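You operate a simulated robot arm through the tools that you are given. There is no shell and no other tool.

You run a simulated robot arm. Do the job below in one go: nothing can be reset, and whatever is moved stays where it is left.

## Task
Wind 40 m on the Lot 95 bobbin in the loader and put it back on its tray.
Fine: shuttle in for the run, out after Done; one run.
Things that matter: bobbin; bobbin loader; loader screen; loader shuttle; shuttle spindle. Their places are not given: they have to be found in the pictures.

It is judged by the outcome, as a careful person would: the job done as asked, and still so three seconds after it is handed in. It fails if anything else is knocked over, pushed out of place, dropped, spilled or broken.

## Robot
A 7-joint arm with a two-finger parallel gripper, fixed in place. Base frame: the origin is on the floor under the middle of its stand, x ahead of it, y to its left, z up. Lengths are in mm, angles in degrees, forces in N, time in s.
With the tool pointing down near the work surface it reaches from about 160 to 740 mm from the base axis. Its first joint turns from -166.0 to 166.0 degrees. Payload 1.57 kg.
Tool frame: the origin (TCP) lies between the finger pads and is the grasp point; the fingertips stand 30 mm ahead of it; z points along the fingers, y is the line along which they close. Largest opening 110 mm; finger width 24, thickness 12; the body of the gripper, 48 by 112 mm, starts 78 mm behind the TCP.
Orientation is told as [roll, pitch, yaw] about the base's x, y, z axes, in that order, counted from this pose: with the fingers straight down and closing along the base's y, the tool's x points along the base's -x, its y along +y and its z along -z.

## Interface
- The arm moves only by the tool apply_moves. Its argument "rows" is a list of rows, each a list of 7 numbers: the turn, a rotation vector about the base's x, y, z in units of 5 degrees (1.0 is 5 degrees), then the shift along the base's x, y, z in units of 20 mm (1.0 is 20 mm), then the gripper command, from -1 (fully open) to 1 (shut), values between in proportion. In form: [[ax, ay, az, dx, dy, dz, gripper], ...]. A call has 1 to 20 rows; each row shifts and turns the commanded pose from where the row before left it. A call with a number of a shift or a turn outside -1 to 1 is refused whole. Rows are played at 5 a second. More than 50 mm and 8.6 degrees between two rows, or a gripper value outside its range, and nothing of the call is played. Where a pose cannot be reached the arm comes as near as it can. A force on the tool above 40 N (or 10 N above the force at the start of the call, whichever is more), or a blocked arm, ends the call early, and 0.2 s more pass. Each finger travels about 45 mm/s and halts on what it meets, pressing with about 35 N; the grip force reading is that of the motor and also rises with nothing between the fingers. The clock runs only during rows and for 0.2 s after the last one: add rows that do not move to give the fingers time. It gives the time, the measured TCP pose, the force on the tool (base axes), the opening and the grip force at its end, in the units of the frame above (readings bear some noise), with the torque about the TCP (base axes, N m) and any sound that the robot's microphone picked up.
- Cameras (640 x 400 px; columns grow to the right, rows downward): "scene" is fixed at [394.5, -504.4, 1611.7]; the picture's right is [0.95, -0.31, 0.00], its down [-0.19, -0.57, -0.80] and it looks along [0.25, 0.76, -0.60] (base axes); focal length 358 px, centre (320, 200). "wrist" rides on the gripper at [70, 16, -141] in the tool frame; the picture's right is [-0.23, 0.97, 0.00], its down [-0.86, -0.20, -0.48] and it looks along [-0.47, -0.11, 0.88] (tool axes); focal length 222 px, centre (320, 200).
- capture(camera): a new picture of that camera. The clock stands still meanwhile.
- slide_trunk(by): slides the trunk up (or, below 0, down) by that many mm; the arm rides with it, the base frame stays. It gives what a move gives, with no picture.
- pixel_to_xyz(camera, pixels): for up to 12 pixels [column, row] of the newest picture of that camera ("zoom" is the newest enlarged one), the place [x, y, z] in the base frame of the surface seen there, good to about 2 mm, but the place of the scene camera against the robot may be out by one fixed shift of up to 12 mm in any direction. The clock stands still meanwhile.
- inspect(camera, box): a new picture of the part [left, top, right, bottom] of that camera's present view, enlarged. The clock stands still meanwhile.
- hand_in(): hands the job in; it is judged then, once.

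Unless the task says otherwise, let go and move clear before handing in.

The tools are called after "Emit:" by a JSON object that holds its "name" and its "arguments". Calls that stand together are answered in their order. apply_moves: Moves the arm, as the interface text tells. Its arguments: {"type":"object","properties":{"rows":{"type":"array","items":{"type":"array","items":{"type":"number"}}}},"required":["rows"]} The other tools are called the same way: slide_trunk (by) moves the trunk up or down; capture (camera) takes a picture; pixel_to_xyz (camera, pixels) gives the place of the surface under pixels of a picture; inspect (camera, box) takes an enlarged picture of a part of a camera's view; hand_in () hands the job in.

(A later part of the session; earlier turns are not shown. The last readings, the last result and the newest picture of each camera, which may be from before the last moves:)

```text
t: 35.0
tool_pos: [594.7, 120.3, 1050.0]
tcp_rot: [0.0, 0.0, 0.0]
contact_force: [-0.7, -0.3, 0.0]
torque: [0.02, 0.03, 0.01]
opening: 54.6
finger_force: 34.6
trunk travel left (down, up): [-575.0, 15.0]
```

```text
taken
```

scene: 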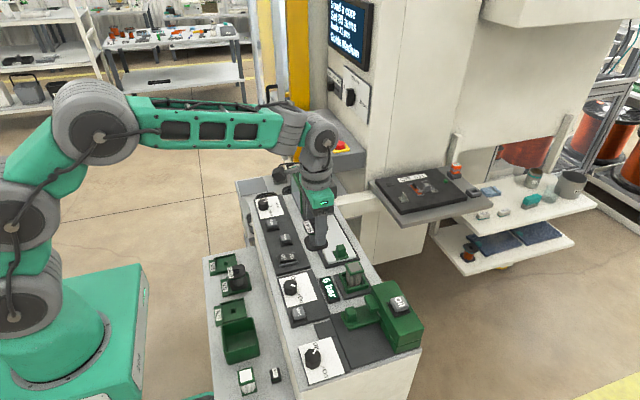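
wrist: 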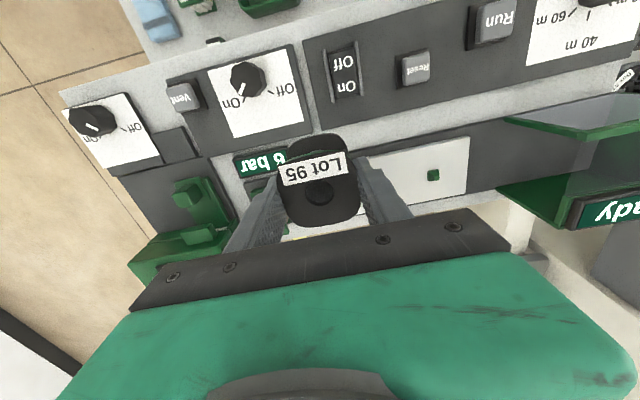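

The spindle is visible at (433,175) in the wrist view. I'll zoom and measure the spindle and shuttle plate accurately.

Emit:
{"name": "inspect", "arguments": {"camera": "wrist", "box": [370, 110, 530, 220]}}

Emit:
{"name": "pixel_to_xyz", "arguments": {"camera": "wrist", "pixels": [[433, 172], [433, 175], [433, 178], [429, 175], [437, 175], [460, 180], [410, 170], [467, 140], [465, 190], [500, 170], [500, 120], [505, 185]]}}

```text
3.64 times, centred on (450, 165) of wrist
```

zoom: 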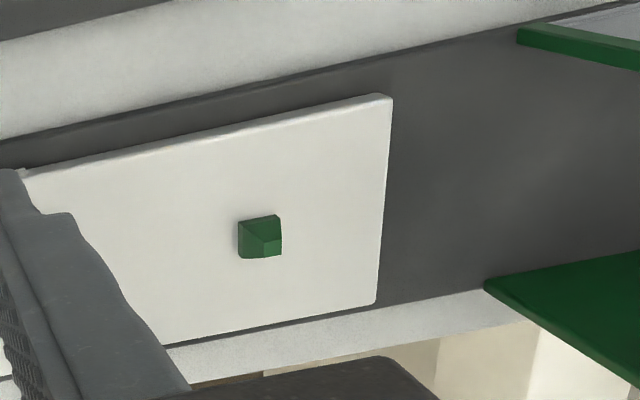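

```text
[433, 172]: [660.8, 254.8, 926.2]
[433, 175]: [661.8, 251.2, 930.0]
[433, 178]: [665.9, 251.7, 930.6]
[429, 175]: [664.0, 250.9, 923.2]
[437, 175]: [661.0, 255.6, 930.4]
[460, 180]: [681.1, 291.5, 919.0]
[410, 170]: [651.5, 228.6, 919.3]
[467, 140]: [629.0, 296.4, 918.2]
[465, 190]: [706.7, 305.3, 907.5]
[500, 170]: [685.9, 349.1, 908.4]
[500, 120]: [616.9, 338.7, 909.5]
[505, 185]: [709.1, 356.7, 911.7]
```

I'll sample more points on the spindle in the zoom to find its base, tip and centre.

Emit:
{"name": "inspect", "arguments": {"camera": "wrist", "box": [415, 160, 455, 190]}}

```text
13.33 times, centred on (435, 175) of wrist
```

zoom: 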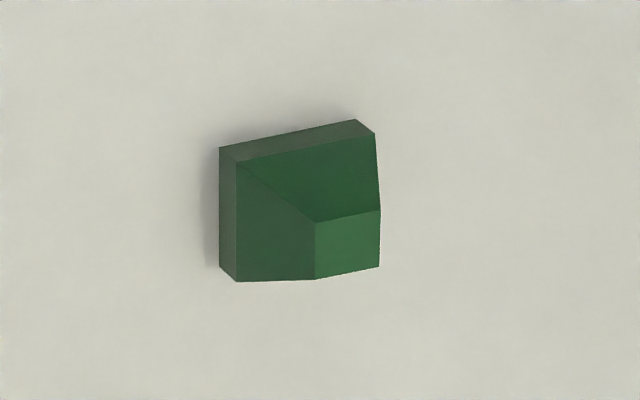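

Emit:
{"name": "pixel_to_xyz", "arguments": {"camera": "zoom", "pixels": [[214, 146], [214, 270], [355, 112], [237, 162], [237, 280], [374, 136], [318, 226], [378, 213], [378, 265], [318, 276], [348, 245], [300, 180]]}}

```text
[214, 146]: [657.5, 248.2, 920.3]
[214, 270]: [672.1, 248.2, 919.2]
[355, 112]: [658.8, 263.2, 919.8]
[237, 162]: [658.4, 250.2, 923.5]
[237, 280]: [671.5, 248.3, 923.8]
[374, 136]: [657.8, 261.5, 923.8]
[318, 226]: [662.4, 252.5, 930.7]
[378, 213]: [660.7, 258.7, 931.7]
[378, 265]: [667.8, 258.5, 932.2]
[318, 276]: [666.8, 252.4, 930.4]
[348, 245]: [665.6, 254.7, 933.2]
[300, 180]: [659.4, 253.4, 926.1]
```

The spindle is a 13.5 mm square stub, centre ≈(664.5,255.6), plate top z≈919.5, tip z≈931.5. Now I'll measure the held bobbin's bore centre in the same view to get the exact offset.

Emit:
{"name": "inspect", "arguments": {"camera": "wrist", "box": [270, 125, 370, 235]}}

Emit:
{"name": "pixel_to_xyz", "arguments": {"camera": "zoom", "pixels": [[320, 200], [300, 200], [260, 215], [370, 210], [315, 260], [310, 180], [240, 220], [400, 200], [300, 320], [350, 310], [310, 290], [320, 240]]}}

```text
3.64 times, centred on (320, 180) of wrist
```

zoom: 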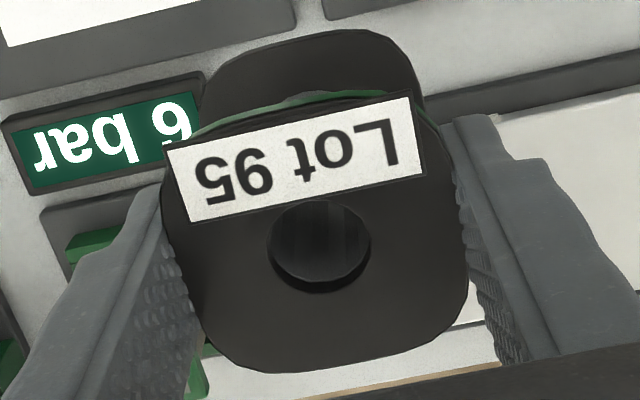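

```text
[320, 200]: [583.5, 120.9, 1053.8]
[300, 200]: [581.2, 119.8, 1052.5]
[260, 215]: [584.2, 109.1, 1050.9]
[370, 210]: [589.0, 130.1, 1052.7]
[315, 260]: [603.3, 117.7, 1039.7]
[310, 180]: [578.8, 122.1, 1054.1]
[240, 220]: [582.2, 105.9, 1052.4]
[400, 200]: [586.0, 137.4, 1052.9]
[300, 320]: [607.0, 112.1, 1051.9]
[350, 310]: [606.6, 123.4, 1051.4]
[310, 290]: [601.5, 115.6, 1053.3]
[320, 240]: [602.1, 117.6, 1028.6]
```

The bore centre sits at (592.8,118.3) in this frame, so the bobbin must shift by (+71.7,+137.3) to sit over the spindle. I'll make that move at z≈1030, staying above everything.

Emit:
{"name": "apply_moves", "arguments": {"rows": [[0, 0, 0, 0.512, 0.98, 0, 0.3], [0, 0, 0, 0.512, 0.98, 0, 0.3], [0, 0, 0, 0.512, 0.98, 0, 0.3], [0, 0, 0, 0.512, 0.98, 0, 0.3], [0, 0, 0, 0.512, 0.98, 0, 0.3], [0, 0, 0, 0.512, 0.98, -0.5, 0.3], [0, 0, 0, 0.512, 0.98, -0.5, 0.3], [0, 0, 0, 0, 0, 0, 0.3], [0, 0, 0, 0, 0, 0, 0.3]]}}

Emit:
{"name": "capture", "arguments": {"camera": "wrist"}}

Emit:
{"name": "inspect", "arguments": {"camera": "scene", "box": [280, 160, 380, 280]}}

```text
t: 37.0
tool_pos: [666.5, 255.6, 1029.4]
tcp_rot: [0.0, 0.0, 0.0]
contact_force: [-0.5, -1.0, -0.3]
torque: [0.02, -0.01, 0.02]
opening: 54.3
finger_force: 35.1
trunk travel left (down, up): [-575.0, 15.0]
```

```text
taken
```

wrist: 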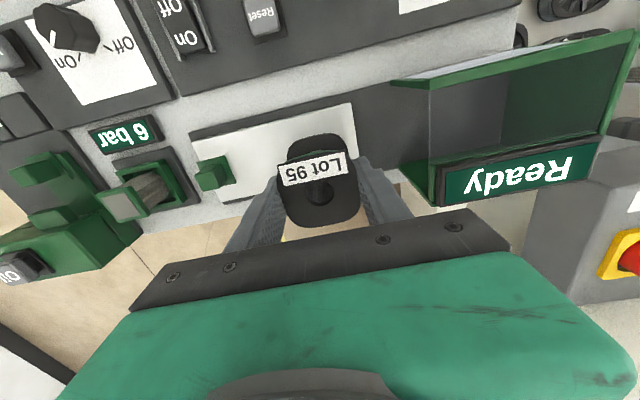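

```text
3.33 times, centred on (330, 220) of scene
```

zoom: 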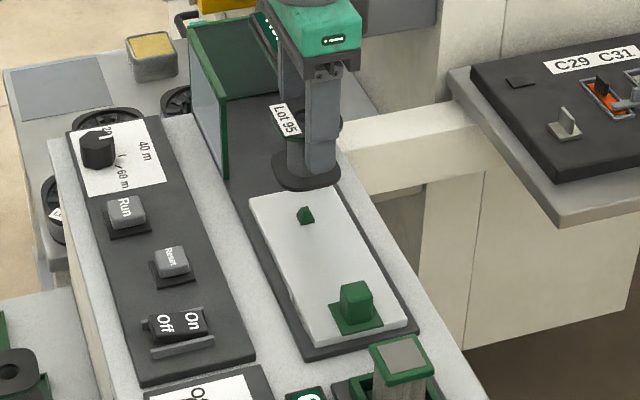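

The bobbin hangs right above the spindle in the scene zoom (bobbin ≈(307,168), spindle ≈(305,215)). I'll re-measure the bore centre from the wrist view before lowering.

Emit:
{"name": "inspect", "arguments": {"camera": "wrist", "box": [270, 125, 370, 235]}}

Emit:
{"name": "pixel_to_xyz", "arguments": {"camera": "zoom", "pixels": [[320, 185], [300, 320], [360, 305], [240, 220], [400, 200], [380, 245], [258, 245], [455, 250], [190, 250], [320, 305]]}}

```text
3.64 times, centred on (320, 180) of wrist
```

zoom: 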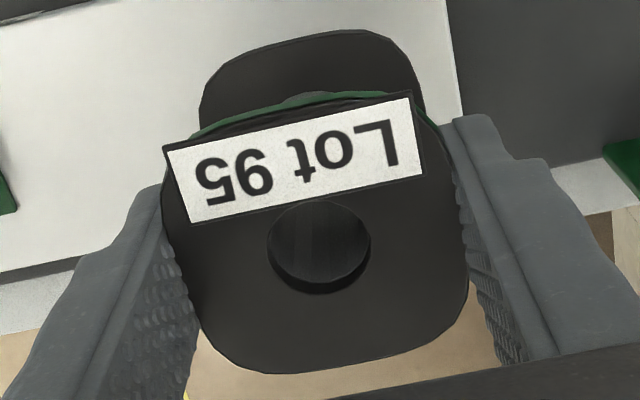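

```text
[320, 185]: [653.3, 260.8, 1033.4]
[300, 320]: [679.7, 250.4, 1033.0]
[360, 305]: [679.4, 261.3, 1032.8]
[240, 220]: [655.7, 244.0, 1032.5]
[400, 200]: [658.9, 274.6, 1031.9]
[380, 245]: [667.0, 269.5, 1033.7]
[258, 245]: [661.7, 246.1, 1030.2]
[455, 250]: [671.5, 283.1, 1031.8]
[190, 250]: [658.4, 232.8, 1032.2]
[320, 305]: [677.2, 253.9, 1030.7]
```

Bore centre ≈(664.4,257) versus spindle (664.5,255.6): within about 1–2 mm, and the taper will guide it. I'll nudge y by −1 mm and lower to just above the tip.

Emit:
{"name": "apply_moves", "arguments": {"rows": [[0, 0, 0, 0, -0.05, -0.6, 0.3], [0, 0, 0, 0, 0, -0.6, 0.3], [0, 0, 0, 0, 0, -0.6, 0.3], [0, 0, 0, 0, 0, 0, 0.3]]}}

Emit:
{"name": "inspect", "arguments": {"camera": "scene", "box": [300, 190, 360, 260]}}

```text
t: 38.0
tool_pos: [666.3, 255.9, 993.8]
tcp_rot: [0.0, 0.0, 0.0]
contact_force: [0.7, 0.0, 0.1]
torque: [-0.02, 0.01, 0.03]
opening: 54.5
finger_force: 34.9
trunk travel left (down, up): [-575.0, 15.0]
```

```text
5.71 times, centred on (330, 225) of scene
```

zoom: 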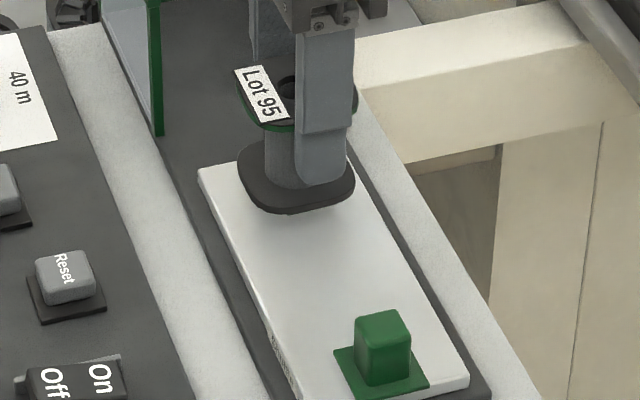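

The spindle is now hidden under the bobbin with no contact yet. I'll lower it in small steps to z≈976 and watch the force.

Emit:
{"name": "apply_moves", "arguments": {"rows": [[0, 0, 0, 0, 0, -0.2, 0.3], [0, 0, 0, 0, 0, -0.2, 0.3], [0, 0, 0, 0, 0, -0.2, 0.3], [0, 0, 0, 0, 0, -0.2, 0.3], [0, 0, 0, 0, 0, 0, 0.3]]}}

Emit:
{"name": "inspect", "arguments": {"camera": "scene", "box": [300, 190, 360, 260]}}

```text
t: 39.2
tool_pos: [664.4, 256.8, 977.6]
tcp_rot: [0.0, 0.0, 0.0]
contact_force: [0.7, -1.0, -0.1]
torque: [0.02, 0.02, 0.0]
opening: 54.3
finger_force: 35.3
trunk travel left (down, up): [-575.0, 15.0]
```

```text
5.71 times, centred on (330, 225) of scene
```

zoom: 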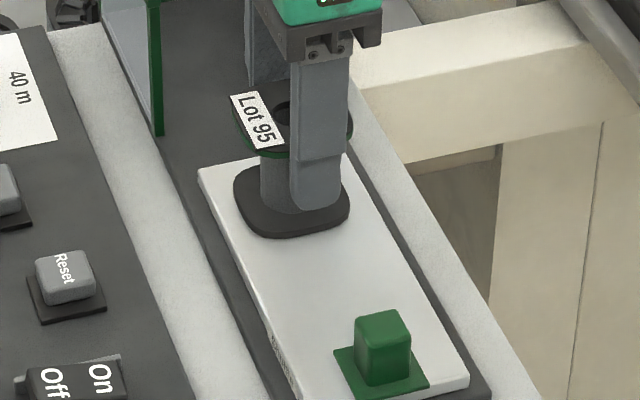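

Still no contact force at z 977.6, so the bore has passed over the tip. I'll lower in 1 mm steps to seat it on the plate.

Emit:
{"name": "apply_moves", "arguments": {"rows": [[0, 0, 0, 0, 0, -0.05, 0.3], [0, 0, 0, 0, 0, -0.05, 0.3], [0, 0, 0, 0, 0, -0.05, 0.3], [0, 0, 0, 0, 0, 0, 0.3]]}}

```text
t: 40.2
tool_pos: [665.1, 256.1, 974.0]
tcp_rot: [0.0, 0.0, 0.0]
contact_force: [0.1, 0.5, -1.0]
torque: [-0.03, 0.0, 0.0]
opening: 54.5
finger_force: 35.2
trunk travel left (down, up): [-575.0, 15.0]
```

Emit:
{"name": "apply_moves", "arguments": {"rows": [[0, 0, 0, 0, 0, -0.05, 0.3], [0, 0, 0, 0, 0, -0.05, 0.3], [0, 0, 0, 0, 0, 0, 0.3]]}}

Emit:
{"name": "inspect", "arguments": {"camera": "scene", "box": [300, 190, 360, 260]}}

```text
t: 41.0
tool_pos: [663.7, 255.9, 974.8]
tcp_rot: [0.1, -0.2, -0.1]
contact_force: [1.7, -0.8, 9.9]
torque: [-0.11, 0.09, 0.04]
opening: 54.5
finger_force: 35.1
trunk travel left (down, up): [-575.0, 15.0]
```

```text
5.71 times, centred on (330, 225) of scene
```

zoom: 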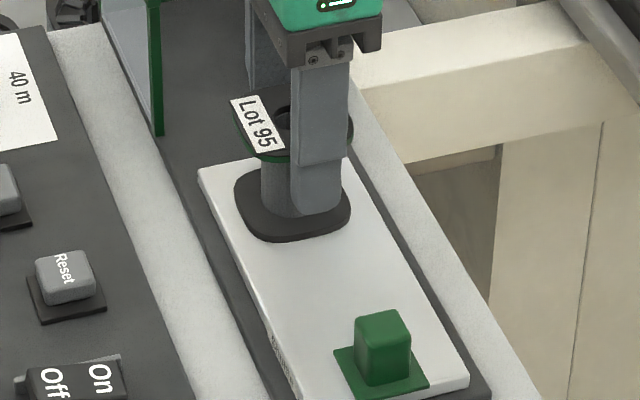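

Contact force rose to ~10 N at z≈974.5, exactly where the plate should be: the bobbin is seated. I'll open the fingers and rise straight up.

Emit:
{"name": "apply_moves", "arguments": {"rows": [[0, 0, 0, 0, 0, 0.05, 0.3], [0, 0, 0, 0, 0, 0, 0.1], [0, 0, 0, 0, 0, 0, -0.2], [0, 0, 0, 0, 0, 0, -0.35], [0, 0, 0, 0, 0, 0, -0.35], [0, 0, 0, 0, 0, 0.5, -0.35], [0, 0, 0, 0, 0, 1, -0.35], [0, 0, 0, 0, 0, 1, -0.35], [0, 0, 0, 0, 0, 1, -0.35], [0, 0, 0, 0, 0, 0, -0.35]]}}

Emit:
{"name": "inspect", "arguments": {"camera": "scene", "box": [280, 160, 380, 280]}}

Emit:
{"name": "capture", "arguments": {"camera": "wrist"}}

```text
t: 43.2
tool_pos: [665.8, 256.9, 1043.3]
tcp_rot: [0.0, 0.0, -0.1]
contact_force: [1.0, 0.8, -0.7]
torque: [0.01, 0.0, 0.01]
opening: 74.5
finger_force: 0.1
trunk travel left (down, up): [-575.0, 15.0]
```

```text
3.33 times, centred on (330, 220) of scene
```

zoom: 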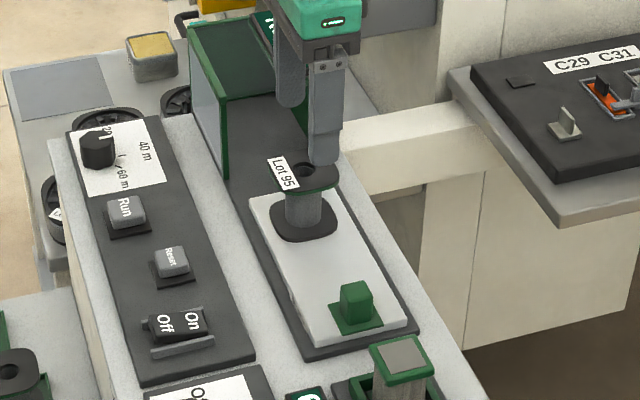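

```text
taken
```

wrist: 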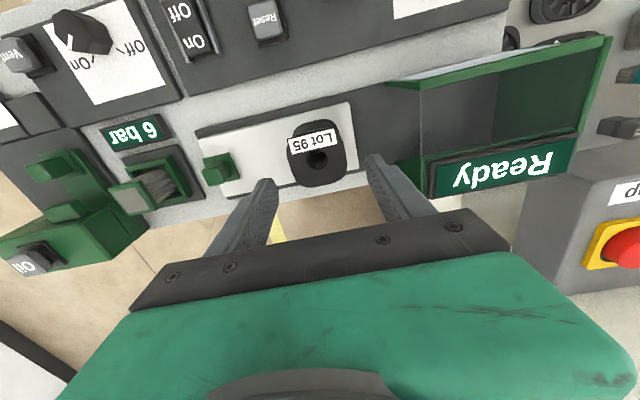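

The bobbin stands upright on the spindle. I'll measure the handle, the bobbin and the housing mouth from this view.

Emit:
{"name": "inspect", "arguments": {"camera": "wrist", "box": [180, 90, 370, 210]}}

Emit:
{"name": "pixel_to_xyz", "arguments": {"camera": "wrist", "pixels": [[207, 158], [228, 158], [215, 170], [222, 181], [205, 170], [236, 170], [317, 157], [393, 84], [418, 86], [440, 190], [575, 135], [352, 105]]}}

```text
3.33 times, centred on (275, 150) of wrist
```

zoom: 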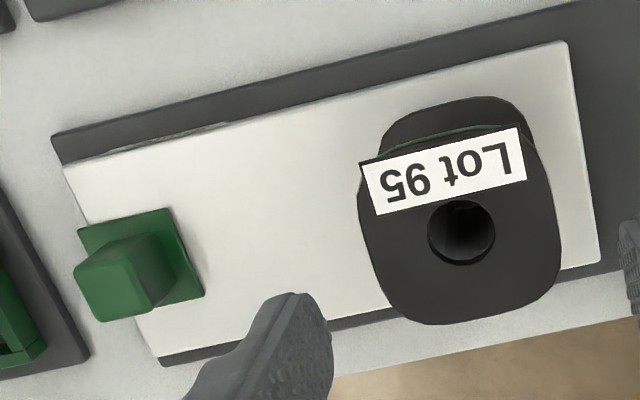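

```text
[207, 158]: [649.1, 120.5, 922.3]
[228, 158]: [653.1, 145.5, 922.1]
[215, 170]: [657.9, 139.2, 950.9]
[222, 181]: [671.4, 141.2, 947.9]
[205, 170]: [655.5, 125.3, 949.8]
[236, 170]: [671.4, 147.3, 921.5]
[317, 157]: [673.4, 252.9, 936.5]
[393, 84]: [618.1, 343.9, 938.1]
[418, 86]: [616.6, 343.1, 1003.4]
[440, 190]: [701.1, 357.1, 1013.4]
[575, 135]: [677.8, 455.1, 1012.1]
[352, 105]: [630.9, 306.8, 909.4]
```

I'll sample the handle's top face and base plate in this zoom for accurate extents.

Emit:
{"name": "pixel_to_xyz", "arguments": {"camera": "zoom", "pixels": [[80, 272], [92, 262], [135, 255], [143, 262], [152, 300], [148, 307], [110, 317], [98, 308], [115, 285], [160, 280], [150, 240], [85, 232]]}}

Emit:
{"name": "inspect", "arguments": {"camera": "wrist", "box": [195, 145, 250, 195]}}

```text
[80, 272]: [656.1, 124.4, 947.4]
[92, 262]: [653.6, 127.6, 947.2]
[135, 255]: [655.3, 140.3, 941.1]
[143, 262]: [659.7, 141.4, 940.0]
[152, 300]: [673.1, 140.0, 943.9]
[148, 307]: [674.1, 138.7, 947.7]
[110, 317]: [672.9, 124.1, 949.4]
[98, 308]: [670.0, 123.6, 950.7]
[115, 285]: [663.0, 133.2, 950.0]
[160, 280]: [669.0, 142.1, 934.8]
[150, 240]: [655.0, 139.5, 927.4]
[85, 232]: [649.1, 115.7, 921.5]
```

```text
8.00 times, centred on (222, 170) of wrist
```

zoom: 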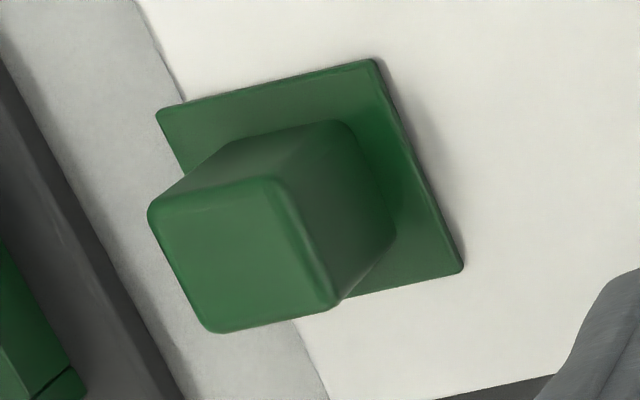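

Handle block: x 654–674, y 123–142, top z 950, so its centre is (664,132.5). I'll move over it at height, open ~60 mm, and look before descending.

Emit:
{"name": "apply_moves", "arguments": {"rows": [[0, 0, 0, 0, -0.89, 0, -0.2], [0, 0, 0, 0, -0.89, 0, -0.2], [0, 0, 0, 0, -0.89, 0, -0.2], [0, 0, 0, 0, -0.89, 0, -0.2], [0, 0, 0, 0, -0.89, 0, -0.2], [0, 0, 0, 0, -0.89, 0, -0.2], [0, 0, 0, -0.06, -0.89, 0, -0.2], [0, 0, 0, 0, 0, -1, -0.2], [0, 0, 0, 0, 0, -1, -0.2], [0, 0, 0, 0, 0, 0, -0.2]]}}

Emit:
{"name": "inspect", "arguments": {"camera": "wrist", "box": [220, 90, 420, 230]}}

```text
t: 45.5
tool_pos: [664.8, 132.4, 1004.5]
tcp_rot: [0.1, 0.0, 0.0]
contact_force: [-0.4, -0.2, 0.5]
torque: [0.01, -0.02, 0.0]
opening: 66.3
finger_force: 0.0
trunk travel left (down, up): [-575.0, 15.0]
```

```text
2.86 times, centred on (320, 160) of wrist
```

zoom: 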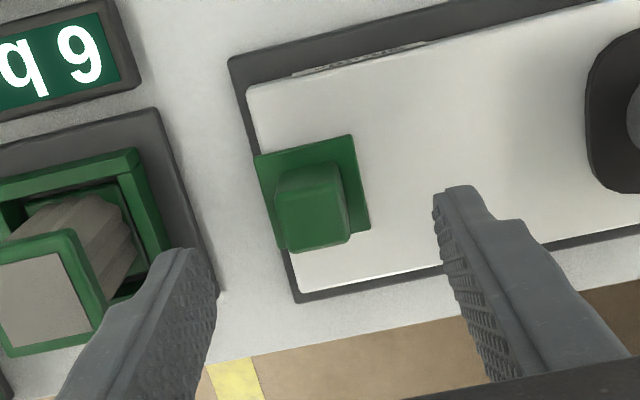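

The left finger may come near the "6 bar" block, so I'll measure that block's edge before descending.

Emit:
{"name": "pixel_to_xyz", "arguments": {"camera": "zoom", "pixels": [[160, 205], [140, 160], [165, 235], [100, 300], [85, 240], [210, 290], [155, 115], [320, 215], [290, 205], [345, 205], [320, 245], [320, 185]]}}

```text
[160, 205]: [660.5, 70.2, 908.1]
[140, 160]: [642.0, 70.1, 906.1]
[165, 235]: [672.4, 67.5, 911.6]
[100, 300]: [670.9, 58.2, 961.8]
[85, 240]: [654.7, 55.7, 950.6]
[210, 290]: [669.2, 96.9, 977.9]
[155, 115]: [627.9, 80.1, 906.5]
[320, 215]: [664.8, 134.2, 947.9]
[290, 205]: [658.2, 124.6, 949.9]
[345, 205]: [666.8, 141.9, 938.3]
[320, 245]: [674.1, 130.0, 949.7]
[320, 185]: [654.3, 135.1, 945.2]
```

The 6-bar block ends at y≈70, clear of the finger. I'll narrow the opening to ~52 mm, descend to z≈957 and close on the handle.

Emit:
{"name": "apply_moves", "arguments": {"rows": [[0, 0, 0, 0, 0, 0, 0.05], [0, 0, 0, 0, 0, -0.8, 0.05], [0, 0, 0, 0, 0, -0.8, 0.05], [0, 0, 0, 0, 0, -0.75, 0.05], [0, 0, 0, 0, 0, 0, 0.05], [0, 0, 0, 0, 0, 0, 0.4], [0, 0, 0, 0, 0, 0, 0.7], [0, 0, 0, 0, 0, 0, 0.8], [0, 0, 0, 0, 0, 0, 0.8]]}}

Emit:
{"name": "inspect", "arguments": {"camera": "wrist", "box": [220, 90, 420, 230]}}

```text
t: 47.5
tool_pos: [664.3, 130.9, 956.5]
tcp_rot: [-0.1, 0.0, 0.0]
contact_force: [-1.0, -1.7, -0.5]
torque: [-0.08, -0.17, 0.0]
opening: 21.7
finger_force: 30.3
trunk travel left (down, up): [-575.0, 15.0]
```

```text
2.86 times, centred on (320, 160) of wrist
```

zoom: 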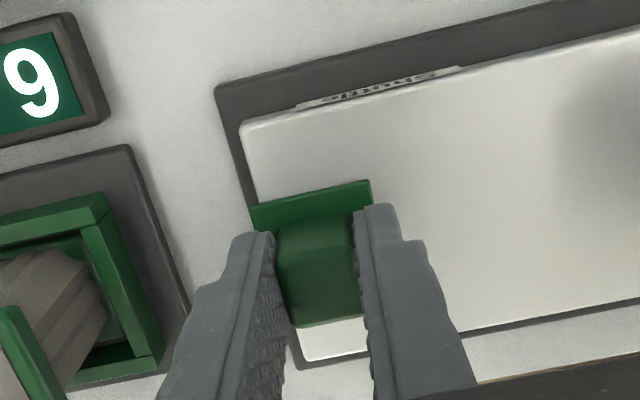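

The handle is gripped (opening 21.7, low forces). I'll push the shuttle gently in +y by 40 mm first and check.

Emit:
{"name": "apply_moves", "arguments": {"rows": [[0, 0, 0, 0, 0.2, 0, 0.8], [0, 0, 0, 0, 0.4, 0, 0.8], [0, 0, 0, 0, 0.5, 0, 0.8], [0, 0, 0, 0, 0.5, 0, 0.8], [0, 0, 0, 0, 0.4, 0, 0.8], [0, 0, 0, 0, 0, 0, 0.8]]}}

Emit:
{"name": "inspect", "arguments": {"camera": "scene", "box": [270, 150, 390, 280]}}

```text
t: 48.9
tool_pos: [662.0, 171.2, 955.8]
tcp_rot: [0.0, 0.1, 0.1]
contact_force: [-2.0, -1.7, -10.7]
torque: [0.05, -1.03, -0.12]
opening: 21.8
finger_force: 35.1
trunk travel left (down, up): [-575.0, 15.0]
```

```text
3.08 times, centred on (330, 215) of scene
```

zoom: 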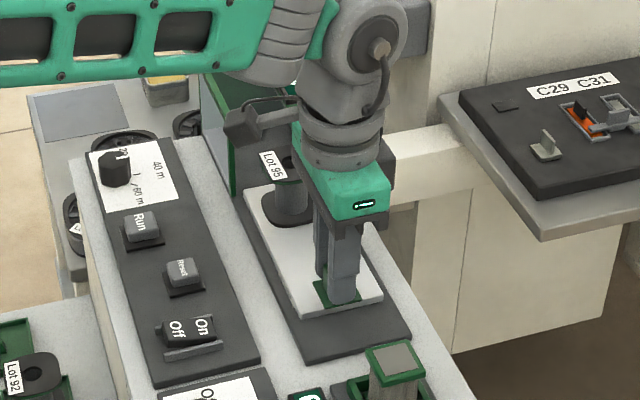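

The shuttle slides smoothly with the bobbin upright. I'll keep pushing in, in steps, watching for the end stop.

Emit:
{"name": "apply_moves", "arguments": {"rows": [[0, 0, 0, 0, 0.3, -0.03, 0.8], [0, 0, 0, 0, 0.5, 0, 0.8], [0, 0, 0, 0, 0.5, 0, 0.8], [0, 0, 0, 0, 0.5, 0, 0.8], [0, 0, 0, 0, 0.5, 0, 0.8], [0, 0, 0, 0, 0.5, 0, 0.8], [0, 0, 0, 0, 0.2, 0, 0.8], [0, 0, 0, 0, 0, 0, 0.8]]}}

Emit:
{"name": "inspect", "arguments": {"camera": "scene", "box": [270, 150, 390, 280]}}

```text
t: 50.6
tool_pos: [662.8, 231.7, 955.6]
tcp_rot: [0.0, 0.1, 0.1]
contact_force: [-1.4, -2.0, -11.4]
torque: [0.07, -1.01, -0.09]
opening: 22.0
finger_force: 34.9
trunk travel left (down, up): [-575.0, 15.0]
```

```text
3.08 times, centred on (330, 215) of scene
```

zoom: 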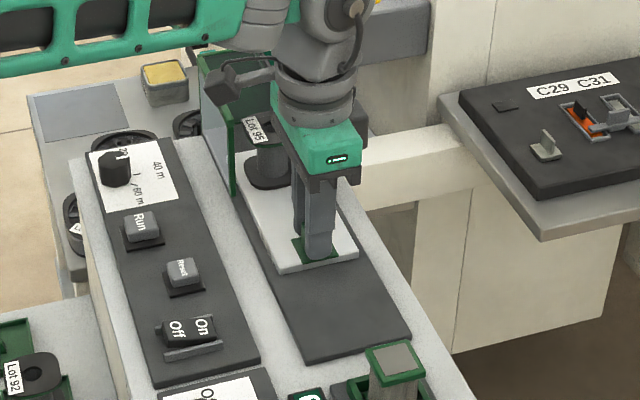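

The shuttle is 100 mm in and moving freely. I'll continue with smaller steps toward the end stop.

Emit:
{"name": "apply_moves", "arguments": {"rows": [[0, 0, 0, 0, 0.3, 0, 0.8], [0, 0, 0, 0, 0.4, 0, 0.8], [0, 0, 0, 0, 0.4, 0, 0.8], [0, 0, 0, 0, 0.4, 0, 0.8], [0, 0, 0, 0, 0.3, 0, 0.8], [0, 0, 0, 0, 0.2, 0, 0.8], [0, 0, 0, 0, 0, 0, 0.8]]}}

Emit:
{"name": "capture", "arguments": {"camera": "wrist"}}

Emit:
{"name": "inspect", "arguments": {"camera": "scene", "box": [270, 150, 390, 280]}}

```text
t: 52.2
tool_pos: [662.0, 272.4, 956.8]
tcp_rot: [0.0, 0.0, 0.1]
contact_force: [-10.0, -0.1, -5.3]
torque: [-0.07, 0.85, -0.04]
opening: 21.6
finger_force: 34.8
trunk travel left (down, up): [-575.0, 15.0]
```

```text
taken
```

wrist: 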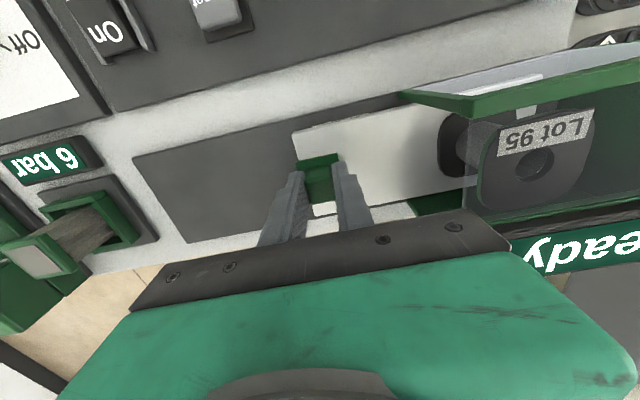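

```text
3.08 times, centred on (330, 215) of scene
```

zoom: 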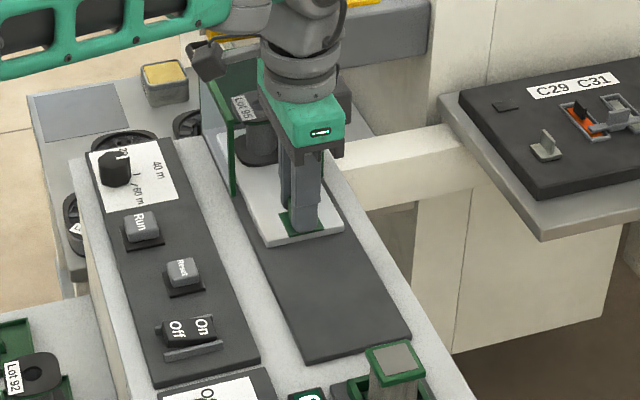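

The bobbin is passing under the hood with room to spare; no stop yet. I'll continue in small steps, easing x slightly.

Emit:
{"name": "apply_moves", "arguments": {"rows": [[0, 0, 0, -0.03, 0.3, 0, 0.8], [0, 0, 0, 0, 0.3, 0, 0.8], [0, 0, 0, 0, 0.3, 0, 0.8], [0, 0, 0, 0, 0.3, 0, 0.8], [0, 0, 0, 0, 0.2, 0, 0.8], [0, 0, 0, 0, 0, 0, 0.8]]}}

Emit:
{"name": "capture", "arguments": {"camera": "wrist"}}

Emit:
{"name": "inspect", "arguments": {"camera": "scene", "box": [270, 150, 390, 280]}}

```text
t: 53.1
tool_pos: [663.0, 279.4, 956.5]
tcp_rot: [-0.2, 0.4, -0.9]
contact_force: [6.6, -41.0, 6.3]
torque: [-0.89, 0.06, 0.56]
opening: 22.2
finger_force: 34.3
trunk travel left (down, up): [-575.0, 15.0]
stopped in row 4: the force on the tool passed its limit at 45 N (the readings are from after the stop); the commanded pose is now the measured one
```

```text
taken
```

wrist: 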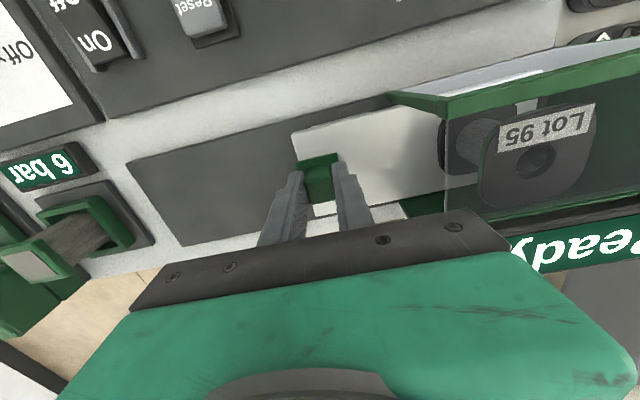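

```text
3.08 times, centred on (330, 215) of scene
```

zoom: 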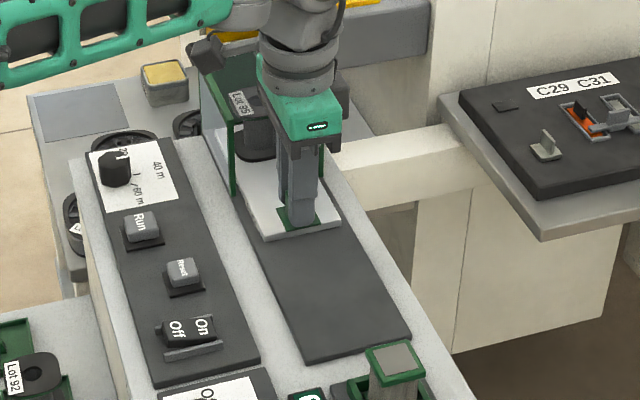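

The push ended at a firm stop: y=279.4, i.e. ~149 mm of travel, consistent with the shuttle's end stop. I'll back off by 1 mm to relieve force and look at the bobbin and screen.

Emit:
{"name": "apply_moves", "arguments": {"rows": [[0, 0, 0.18, 0, -0.04, 0, 0.8], [0, 0, 0, 0, 0, 0, 0.8]]}}

Emit:
{"name": "inspect", "arguments": {"camera": "wrist", "box": [280, 90, 640, 290]}}

Emit:
{"name": "inspect", "arguments": {"camera": "scene", "box": [285, 155, 345, 245]}}

```text
t: 53.7
tool_pos: [663.6, 280.0, 956.2]
tcp_rot: [0.1, 0.5, 0.2]
contact_force: [6.4, -47.5, 7.6]
torque: [-0.91, 0.82, -0.28]
opening: 21.9
finger_force: 34.8
trunk travel left (down, up): [-575.0, 15.0]
```

```text
1.78 times, centred on (460, 190) of wrist
```

zoom: 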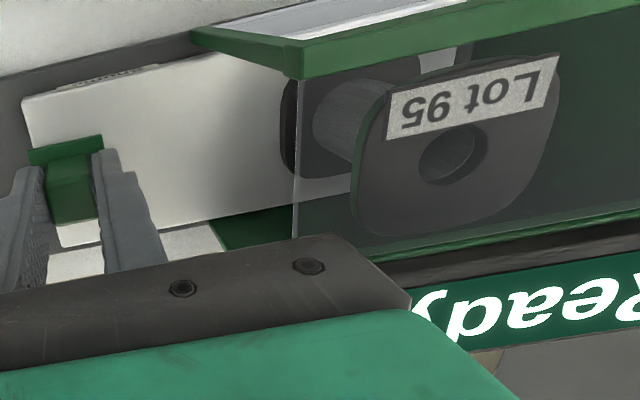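

```text
4.44 times, centred on (315, 200) of scene
```

zoom: 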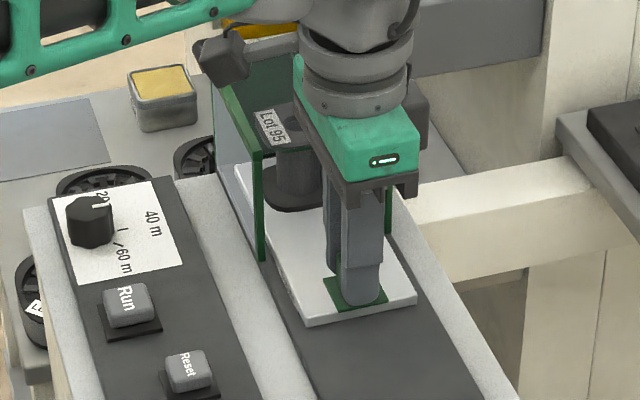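

The bobbin is centred under the clear hood and still upright; force in y is still high, so I'll ease back 2–3 mm in command to unload the stop.

Emit:
{"name": "apply_moves", "arguments": {"rows": [[0, -0.05, 0, 0, -0.06, 0, 0.8], [0, 0, 0, 0, -0.04, 0, 0.8], [0, 0, 0, 0, 0, 0, 0.8]]}}

```text
t: 54.5
tool_pos: [662.7, 280.3, 955.5]
tcp_rot: [0.0, 0.0, 0.3]
contact_force: [6.3, -42.9, 5.8]
torque: [-0.76, 0.29, -0.39]
opening: 22.2
finger_force: 34.0
trunk travel left (down, up): [-575.0, 15.0]
```

The force only dropped a little, so the arm is compliant; I'll keep backing the command off in 2 mm steps while watching that the shuttle stays in.

Emit:
{"name": "apply_moves", "arguments": {"rows": [[0, 0, 0, 0, -0.1, 0, 0.8], [0, 0, 0, 0, -0.1, 0, 0.8], [0, 0, 0, 0, -0.1, 0, 0.8], [0, 0, 0, 0, 0, 0, 0.8]]}}

```text
t: 55.5
tool_pos: [662.6, 279.3, 955.7]
tcp_rot: [0.0, -0.2, 0.7]
contact_force: [12.1, -10.4, 5.3]
torque: [-0.08, -0.73, -0.66]
opening: 21.8
finger_force: 34.9
trunk travel left (down, up): [-575.0, 15.0]
```

Force is down to ~10 N with the shuttle still at the stop (y≈279). I'll release the handle and rise straight up.

Emit:
{"name": "apply_moves", "arguments": {"rows": [[0, 0, -0.1, 0.03, -0.03, 0, 0.8], [0, 0, 0, 0, 0, 0, 0.5], [0, 0, 0, 0, 0, 0, 0.2], [0, 0, 0, 0, 0, 0, 0.05], [0, 0, 0, 0, 0, 0, 0.05], [0, 0, 0, 0, 0, 0.5, 0.05], [0, 0, 0, 0, 0, 1, 0.05], [0, 0, 0, 0, 0, 1, 0.05], [0, 0, 0, 0, 0, 1, 0.05], [0, 0, 0, 0, 0, 1, 0.05], [0, 0, 0, 0, 0, 0, 0.05]]}}

Emit:
{"name": "capture", "arguments": {"camera": "wrist"}}

Emit:
{"name": "inspect", "arguments": {"camera": "scene", "box": [265, 150, 365, 270]}}

```text
t: 57.9
tool_pos: [663.9, 278.1, 1045.2]
tcp_rot: [-0.2, -0.1, 0.1]
contact_force: [-0.1, -0.1, -0.3]
torque: [0.04, 0.02, -0.01]
opening: 52.3
finger_force: 0.0
trunk travel left (down, up): [-575.0, 15.0]
```

```text
taken
```

wrist: 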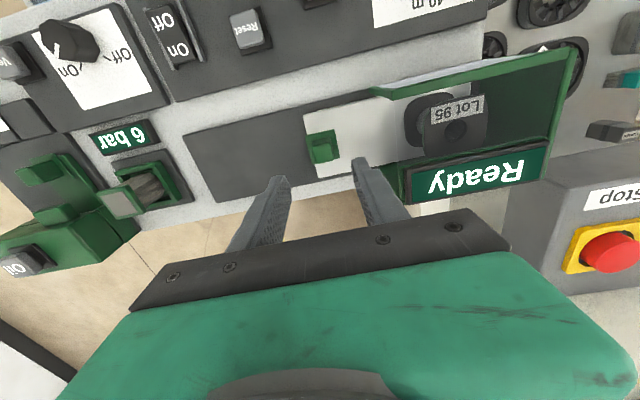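

```text
3.33 times, centred on (315, 210) of scene
```

zoom: 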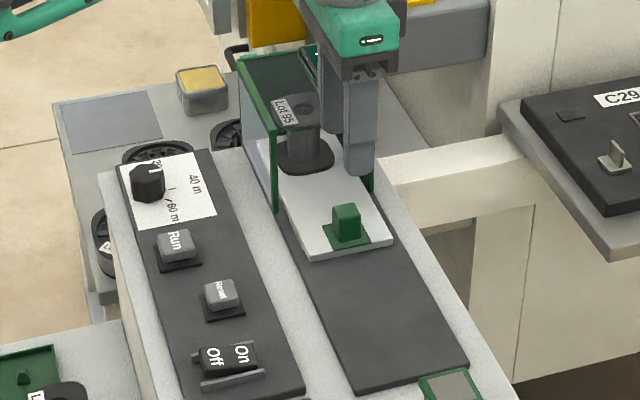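

The shuttle is fully in and the bobbin sits under the hood; the screen reads "Ready". I'll move toward the Run button at height with the fingers closed.

Emit:
{"name": "apply_moves", "arguments": {"rows": [[0, 0, 0, -0.9, 0.2, 0, 0.5], [0, 0, 0, -0.9, 0.2, 0, 1], [0, 0, 0, -0.9, 0.2, 0, 1], [0, 0, 0, -0.9, 0.2, 0, 1], [0, 0, 0, -0.9, 0.2, 0, 1], [0, 0, 0, -0.9, 0.2, 0, 1], [0, 0, 0, -0.9, 0.2, 0, 1], [0, 0, 0, -0.9, 0.2, 0, 1], [0, 0, 0, 0, 0, 0, 1]]}}

Emit:
{"name": "capture", "arguments": {"camera": "wrist"}}

```text
t: 59.9
tool_pos: [519.2, 312.5, 1044.9]
tcp_rot: [-0.2, 0.1, 0.0]
contact_force: [0.4, -0.9, -0.4]
torque: [0.02, -0.01, 0.0]
opening: 0.0
finger_force: 21.1
trunk travel left (down, up): [-575.0, 15.0]
```

```text
taken
```

wrist: 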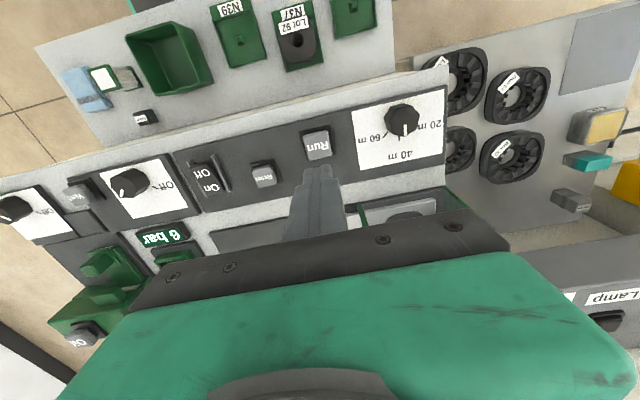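

The Run button is at about (318,145) in the wrist view and the dial pointer faces 40 m. I'll zoom and measure both.

Emit:
{"name": "inspect", "arguments": {"camera": "wrist", "box": [285, 85, 455, 195]}}

Emit:
{"name": "pixel_to_xyz", "arguments": {"camera": "wrist", "pixels": [[318, 145], [306, 140], [330, 134], [318, 155], [308, 155], [328, 150], [315, 134], [300, 145], [338, 140], [264, 175]]}}

```text
3.64 times, centred on (370, 140) of wrist
```

zoom: 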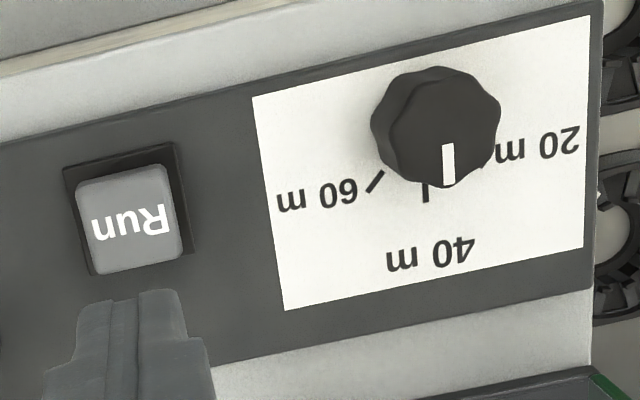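

```text
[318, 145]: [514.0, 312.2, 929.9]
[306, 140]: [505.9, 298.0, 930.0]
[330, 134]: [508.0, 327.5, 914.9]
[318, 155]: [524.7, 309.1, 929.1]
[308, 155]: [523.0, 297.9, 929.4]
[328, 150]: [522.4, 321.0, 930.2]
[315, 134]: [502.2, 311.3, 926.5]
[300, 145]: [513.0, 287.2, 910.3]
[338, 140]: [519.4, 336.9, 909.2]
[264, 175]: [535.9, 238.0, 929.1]
```

The Run button's top is z≈930 centred near (514.5,311), and the pointer is aligned with the 40 m tick. I'll descend to just above it with closed fingers.

Emit:
{"name": "apply_moves", "arguments": {"rows": [[0, 0, 0, -0.22, -0.06, 0, 1], [0, 0, 0, 0, 0, -1, 1], [0, 0, 0, 0, 0, -1, 1], [0, 0, 0, 0, 0, -1, 1], [0, 0, 0, 0, 0, -0.9, 1], [0, 0, 0, 0, 0, 0, 1]]}}

Emit:
{"name": "inspect", "arguments": {"camera": "scene", "box": [245, 185, 325, 255]}}

Emit:
{"name": "inspect", "arguments": {"camera": "wrist", "box": [250, 100, 410, 220]}}

```text
t: 61.3
tool_pos: [513.1, 311.0, 966.1]
tcp_rot: [-0.2, 0.0, 0.1]
contact_force: [0.0, 1.0, 0.7]
torque: [-0.02, -0.01, 0.0]
opening: 0.0
finger_force: 21.2
trunk travel left (down, up): [-575.0, 15.0]
```

```text
5.71 times, centred on (285, 220) of scene
```

zoom: 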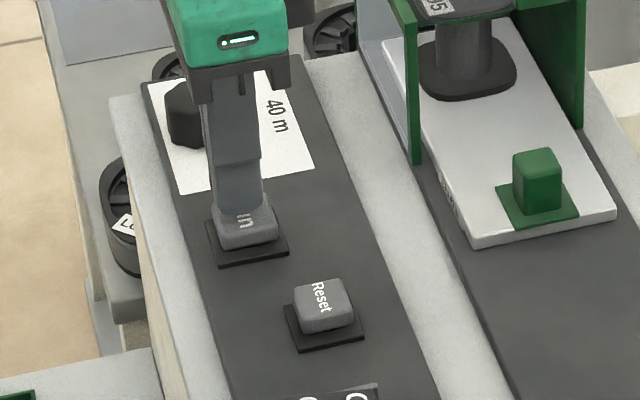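

```text
3.33 times, centred on (330, 160) of wrist
```

zoom: 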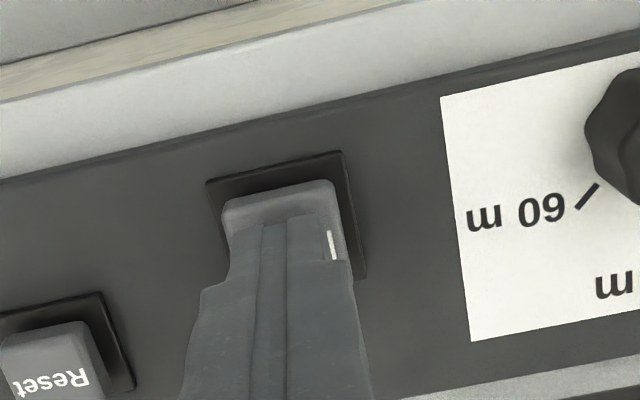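

The closed fingertips are right over the Run button, ~6 mm above it. I'll press down slowly and watch force and sound.

Emit:
{"name": "apply_moves", "arguments": {"rows": [[0, 0, 0, 0, 0, -0.25, 1], [0, 0, 0, 0, 0, -0.1, 1], [0, 0, 0, 0, 0, -0.1, 1]]}}

Emit:
{"name": "inspect", "arguments": {"camera": "scene", "box": [255, 150, 345, 250]}}

```text
t: 62.1
tool_pos: [512.1, 310.1, 956.2]
tcp_rot: [-0.3, 0.0, 0.1]
contact_force: [-0.6, 0.9, 0.9]
torque: [0.03, 0.03, 0.0]
opening: 0.0
finger_force: 21.2
trunk travel left (down, up): [-575.0, 15.0]
```

```text
4.00 times, centred on (300, 200) of scene
```

zoom: 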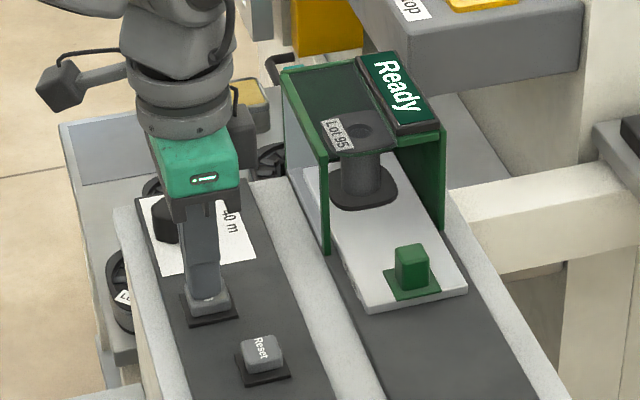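

No contact force yet at z 956 and the screen still reads "Ready". I'll press further in 2 mm steps.

Emit:
{"name": "apply_moves", "arguments": {"rows": [[0, 0, 0, 0, 0, -0.1, 1], [0, 0, 0, 0, 0, 0, 1]]}}

Emit:
{"name": "inspect", "arguments": {"camera": "scene", "box": [255, 150, 345, 250]}}

```text
t: 62.7
tool_pos: [512.3, 310.1, 956.0]
tcp_rot: [-0.2, -0.1, 0.0]
contact_force: [0.4, -0.1, 1.7]
torque: [-0.01, 0.02, -0.01]
opening: 0.0
finger_force: 20.7
trunk travel left (down, up): [-575.0, 15.0]
```

```text
4.00 times, centred on (300, 200) of scene
```

zoom: 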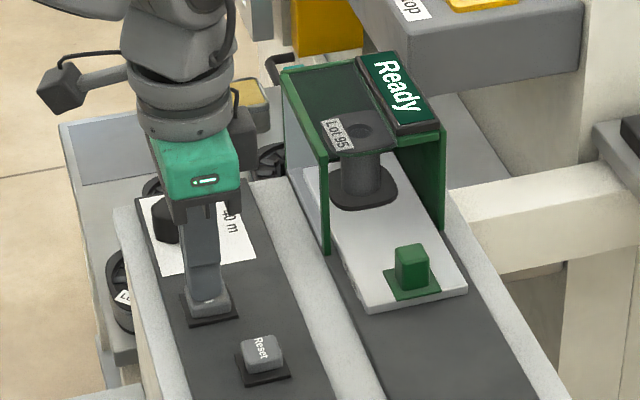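

A light contact force (1.7 N) is building. I'll continue another 2 mm.

Emit:
{"name": "apply_moves", "arguments": {"rows": [[0, 0, 0, 0, 0, -0.1, 1], [0, 0, 0, 0, 0, 0, 1]]}}

Emit:
{"name": "inspect", "arguments": {"camera": "scene", "box": [255, 150, 345, 250]}}

```text
t: 63.3
tool_pos: [512.5, 311.0, 954.4]
tcp_rot: [-0.3, 0.0, 0.1]
contact_force: [-0.6, 0.4, 2.3]
torque: [0.01, 0.04, 0.03]
opening: 0.0
finger_force: 21.2
trunk travel left (down, up): [-575.0, 15.0]
heard: click
```

```text
4.00 times, centred on (300, 200) of scene
```

zoom: 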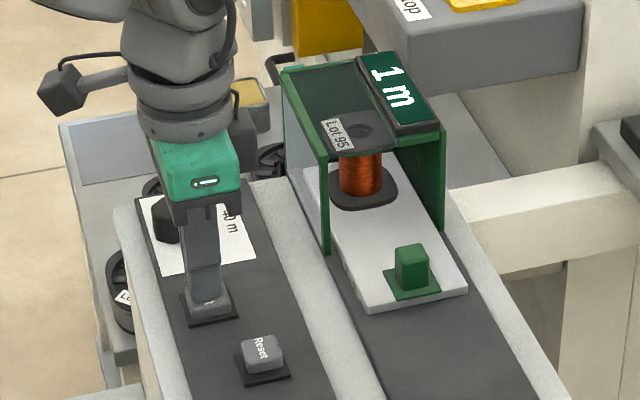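

Click heard and the screen shows "1 m": the run has started. I'll lift off the button straight up and wait.

Emit:
{"name": "apply_moves", "arguments": {"rows": [[0, 0, 0, 0, 0, 0.5, 1], [0, 0, 0, 0, 0, 1, 1], [0, 0, 0, 0, 0, 1, 1], [0, 0, 0, 0, 0, 1, 1], [0, 0, 0, 0, 0, 1, 1], [0, 0, 0, 0, 0, 0, 0.5], [0, 0, 0, 0, 0, 0, 0.05], [0, 0, 0, 0, 0, 0, 0.05]]}}

Emit:
{"name": "inspect", "arguments": {"camera": "scene", "box": [255, 150, 345, 250]}}

```text
t: 65.1
tool_pos: [511.9, 310.1, 1042.7]
tcp_rot: [-0.2, 0.0, 0.1]
contact_force: [0.7, -0.4, -0.5]
torque: [0.0, -0.02, 0.02]
opening: 51.9
finger_force: 0.1
trunk travel left (down, up): [-575.0, 15.0]
```

```text
4.00 times, centred on (300, 200) of scene
```

zoom: 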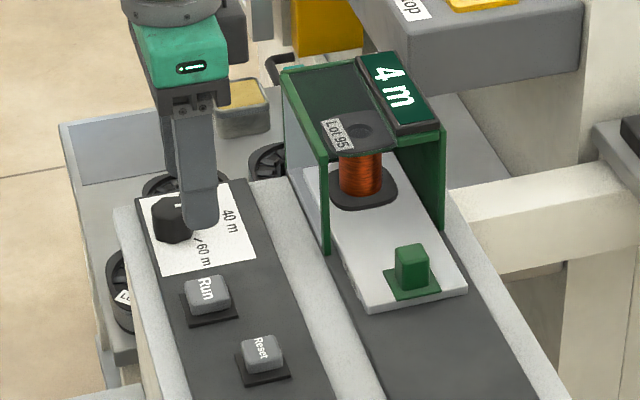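

The counter is at 4 m. While it runs I'll move over the handle (y first, then x) and then wait without touching anything.

Emit:
{"name": "apply_moves", "arguments": {"rows": [[0, 0, 0, 0, -0.8, 0.2, 0.05], [0, 0, 0, 0, -0.7, 0.2, 0.05], [0, 0, 0, 0.95, 0, 0, 0.05], [0, 0, 0, 0.95, 0, 0, 0.05], [0, 0, 0, 0.95, 0, 0, 0.05], [0, 0, 0, 0.95, 0, 0, 0.05], [0, 0, 0, 0.95, 0, 0, 0.05], [0, 0, 0, 0.95, 0, 0, 0.05], [0, 0, 0, 0.95, 0, 0, 0.05], [0, 0, 0, 0.95, 0, 0, 0.05], [0, 0, 0, 0, 0, 0, 0.05]]}}

Emit:
{"name": "capture", "arguments": {"camera": "wrist"}}

Emit:
{"name": "inspect", "arguments": {"camera": "scene", "box": [255, 150, 345, 250]}}

```text
t: 67.5
tool_pos: [663.8, 279.7, 1050.1]
tcp_rot: [-0.2, 0.1, 0.0]
contact_force: [0.0, -0.5, -0.7]
torque: [-0.01, 0.02, 0.03]
opening: 52.5
finger_force: 0.0
trunk travel left (down, up): [-575.0, 15.0]
```

```text
taken
```

wrist: 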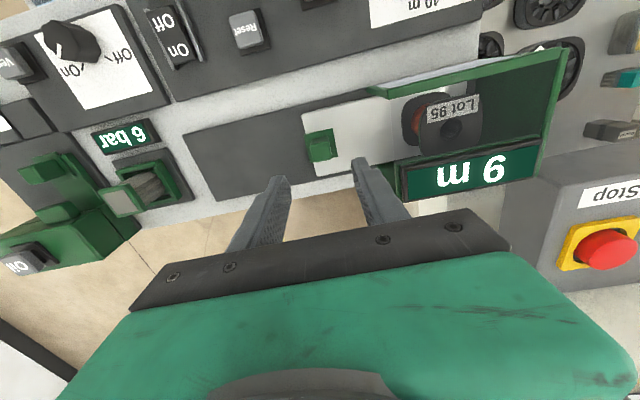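

```text
4.00 times, centred on (300, 200) of scene
```

zoom: 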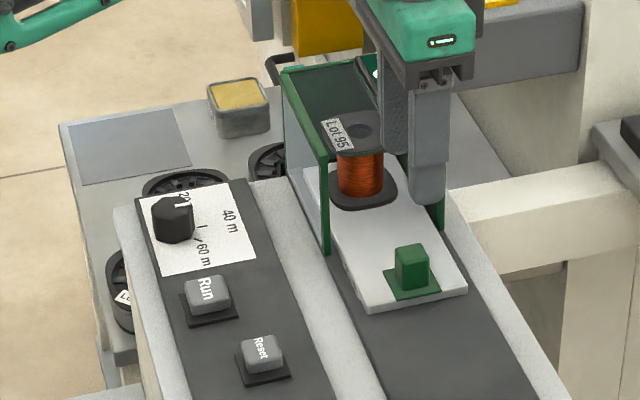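

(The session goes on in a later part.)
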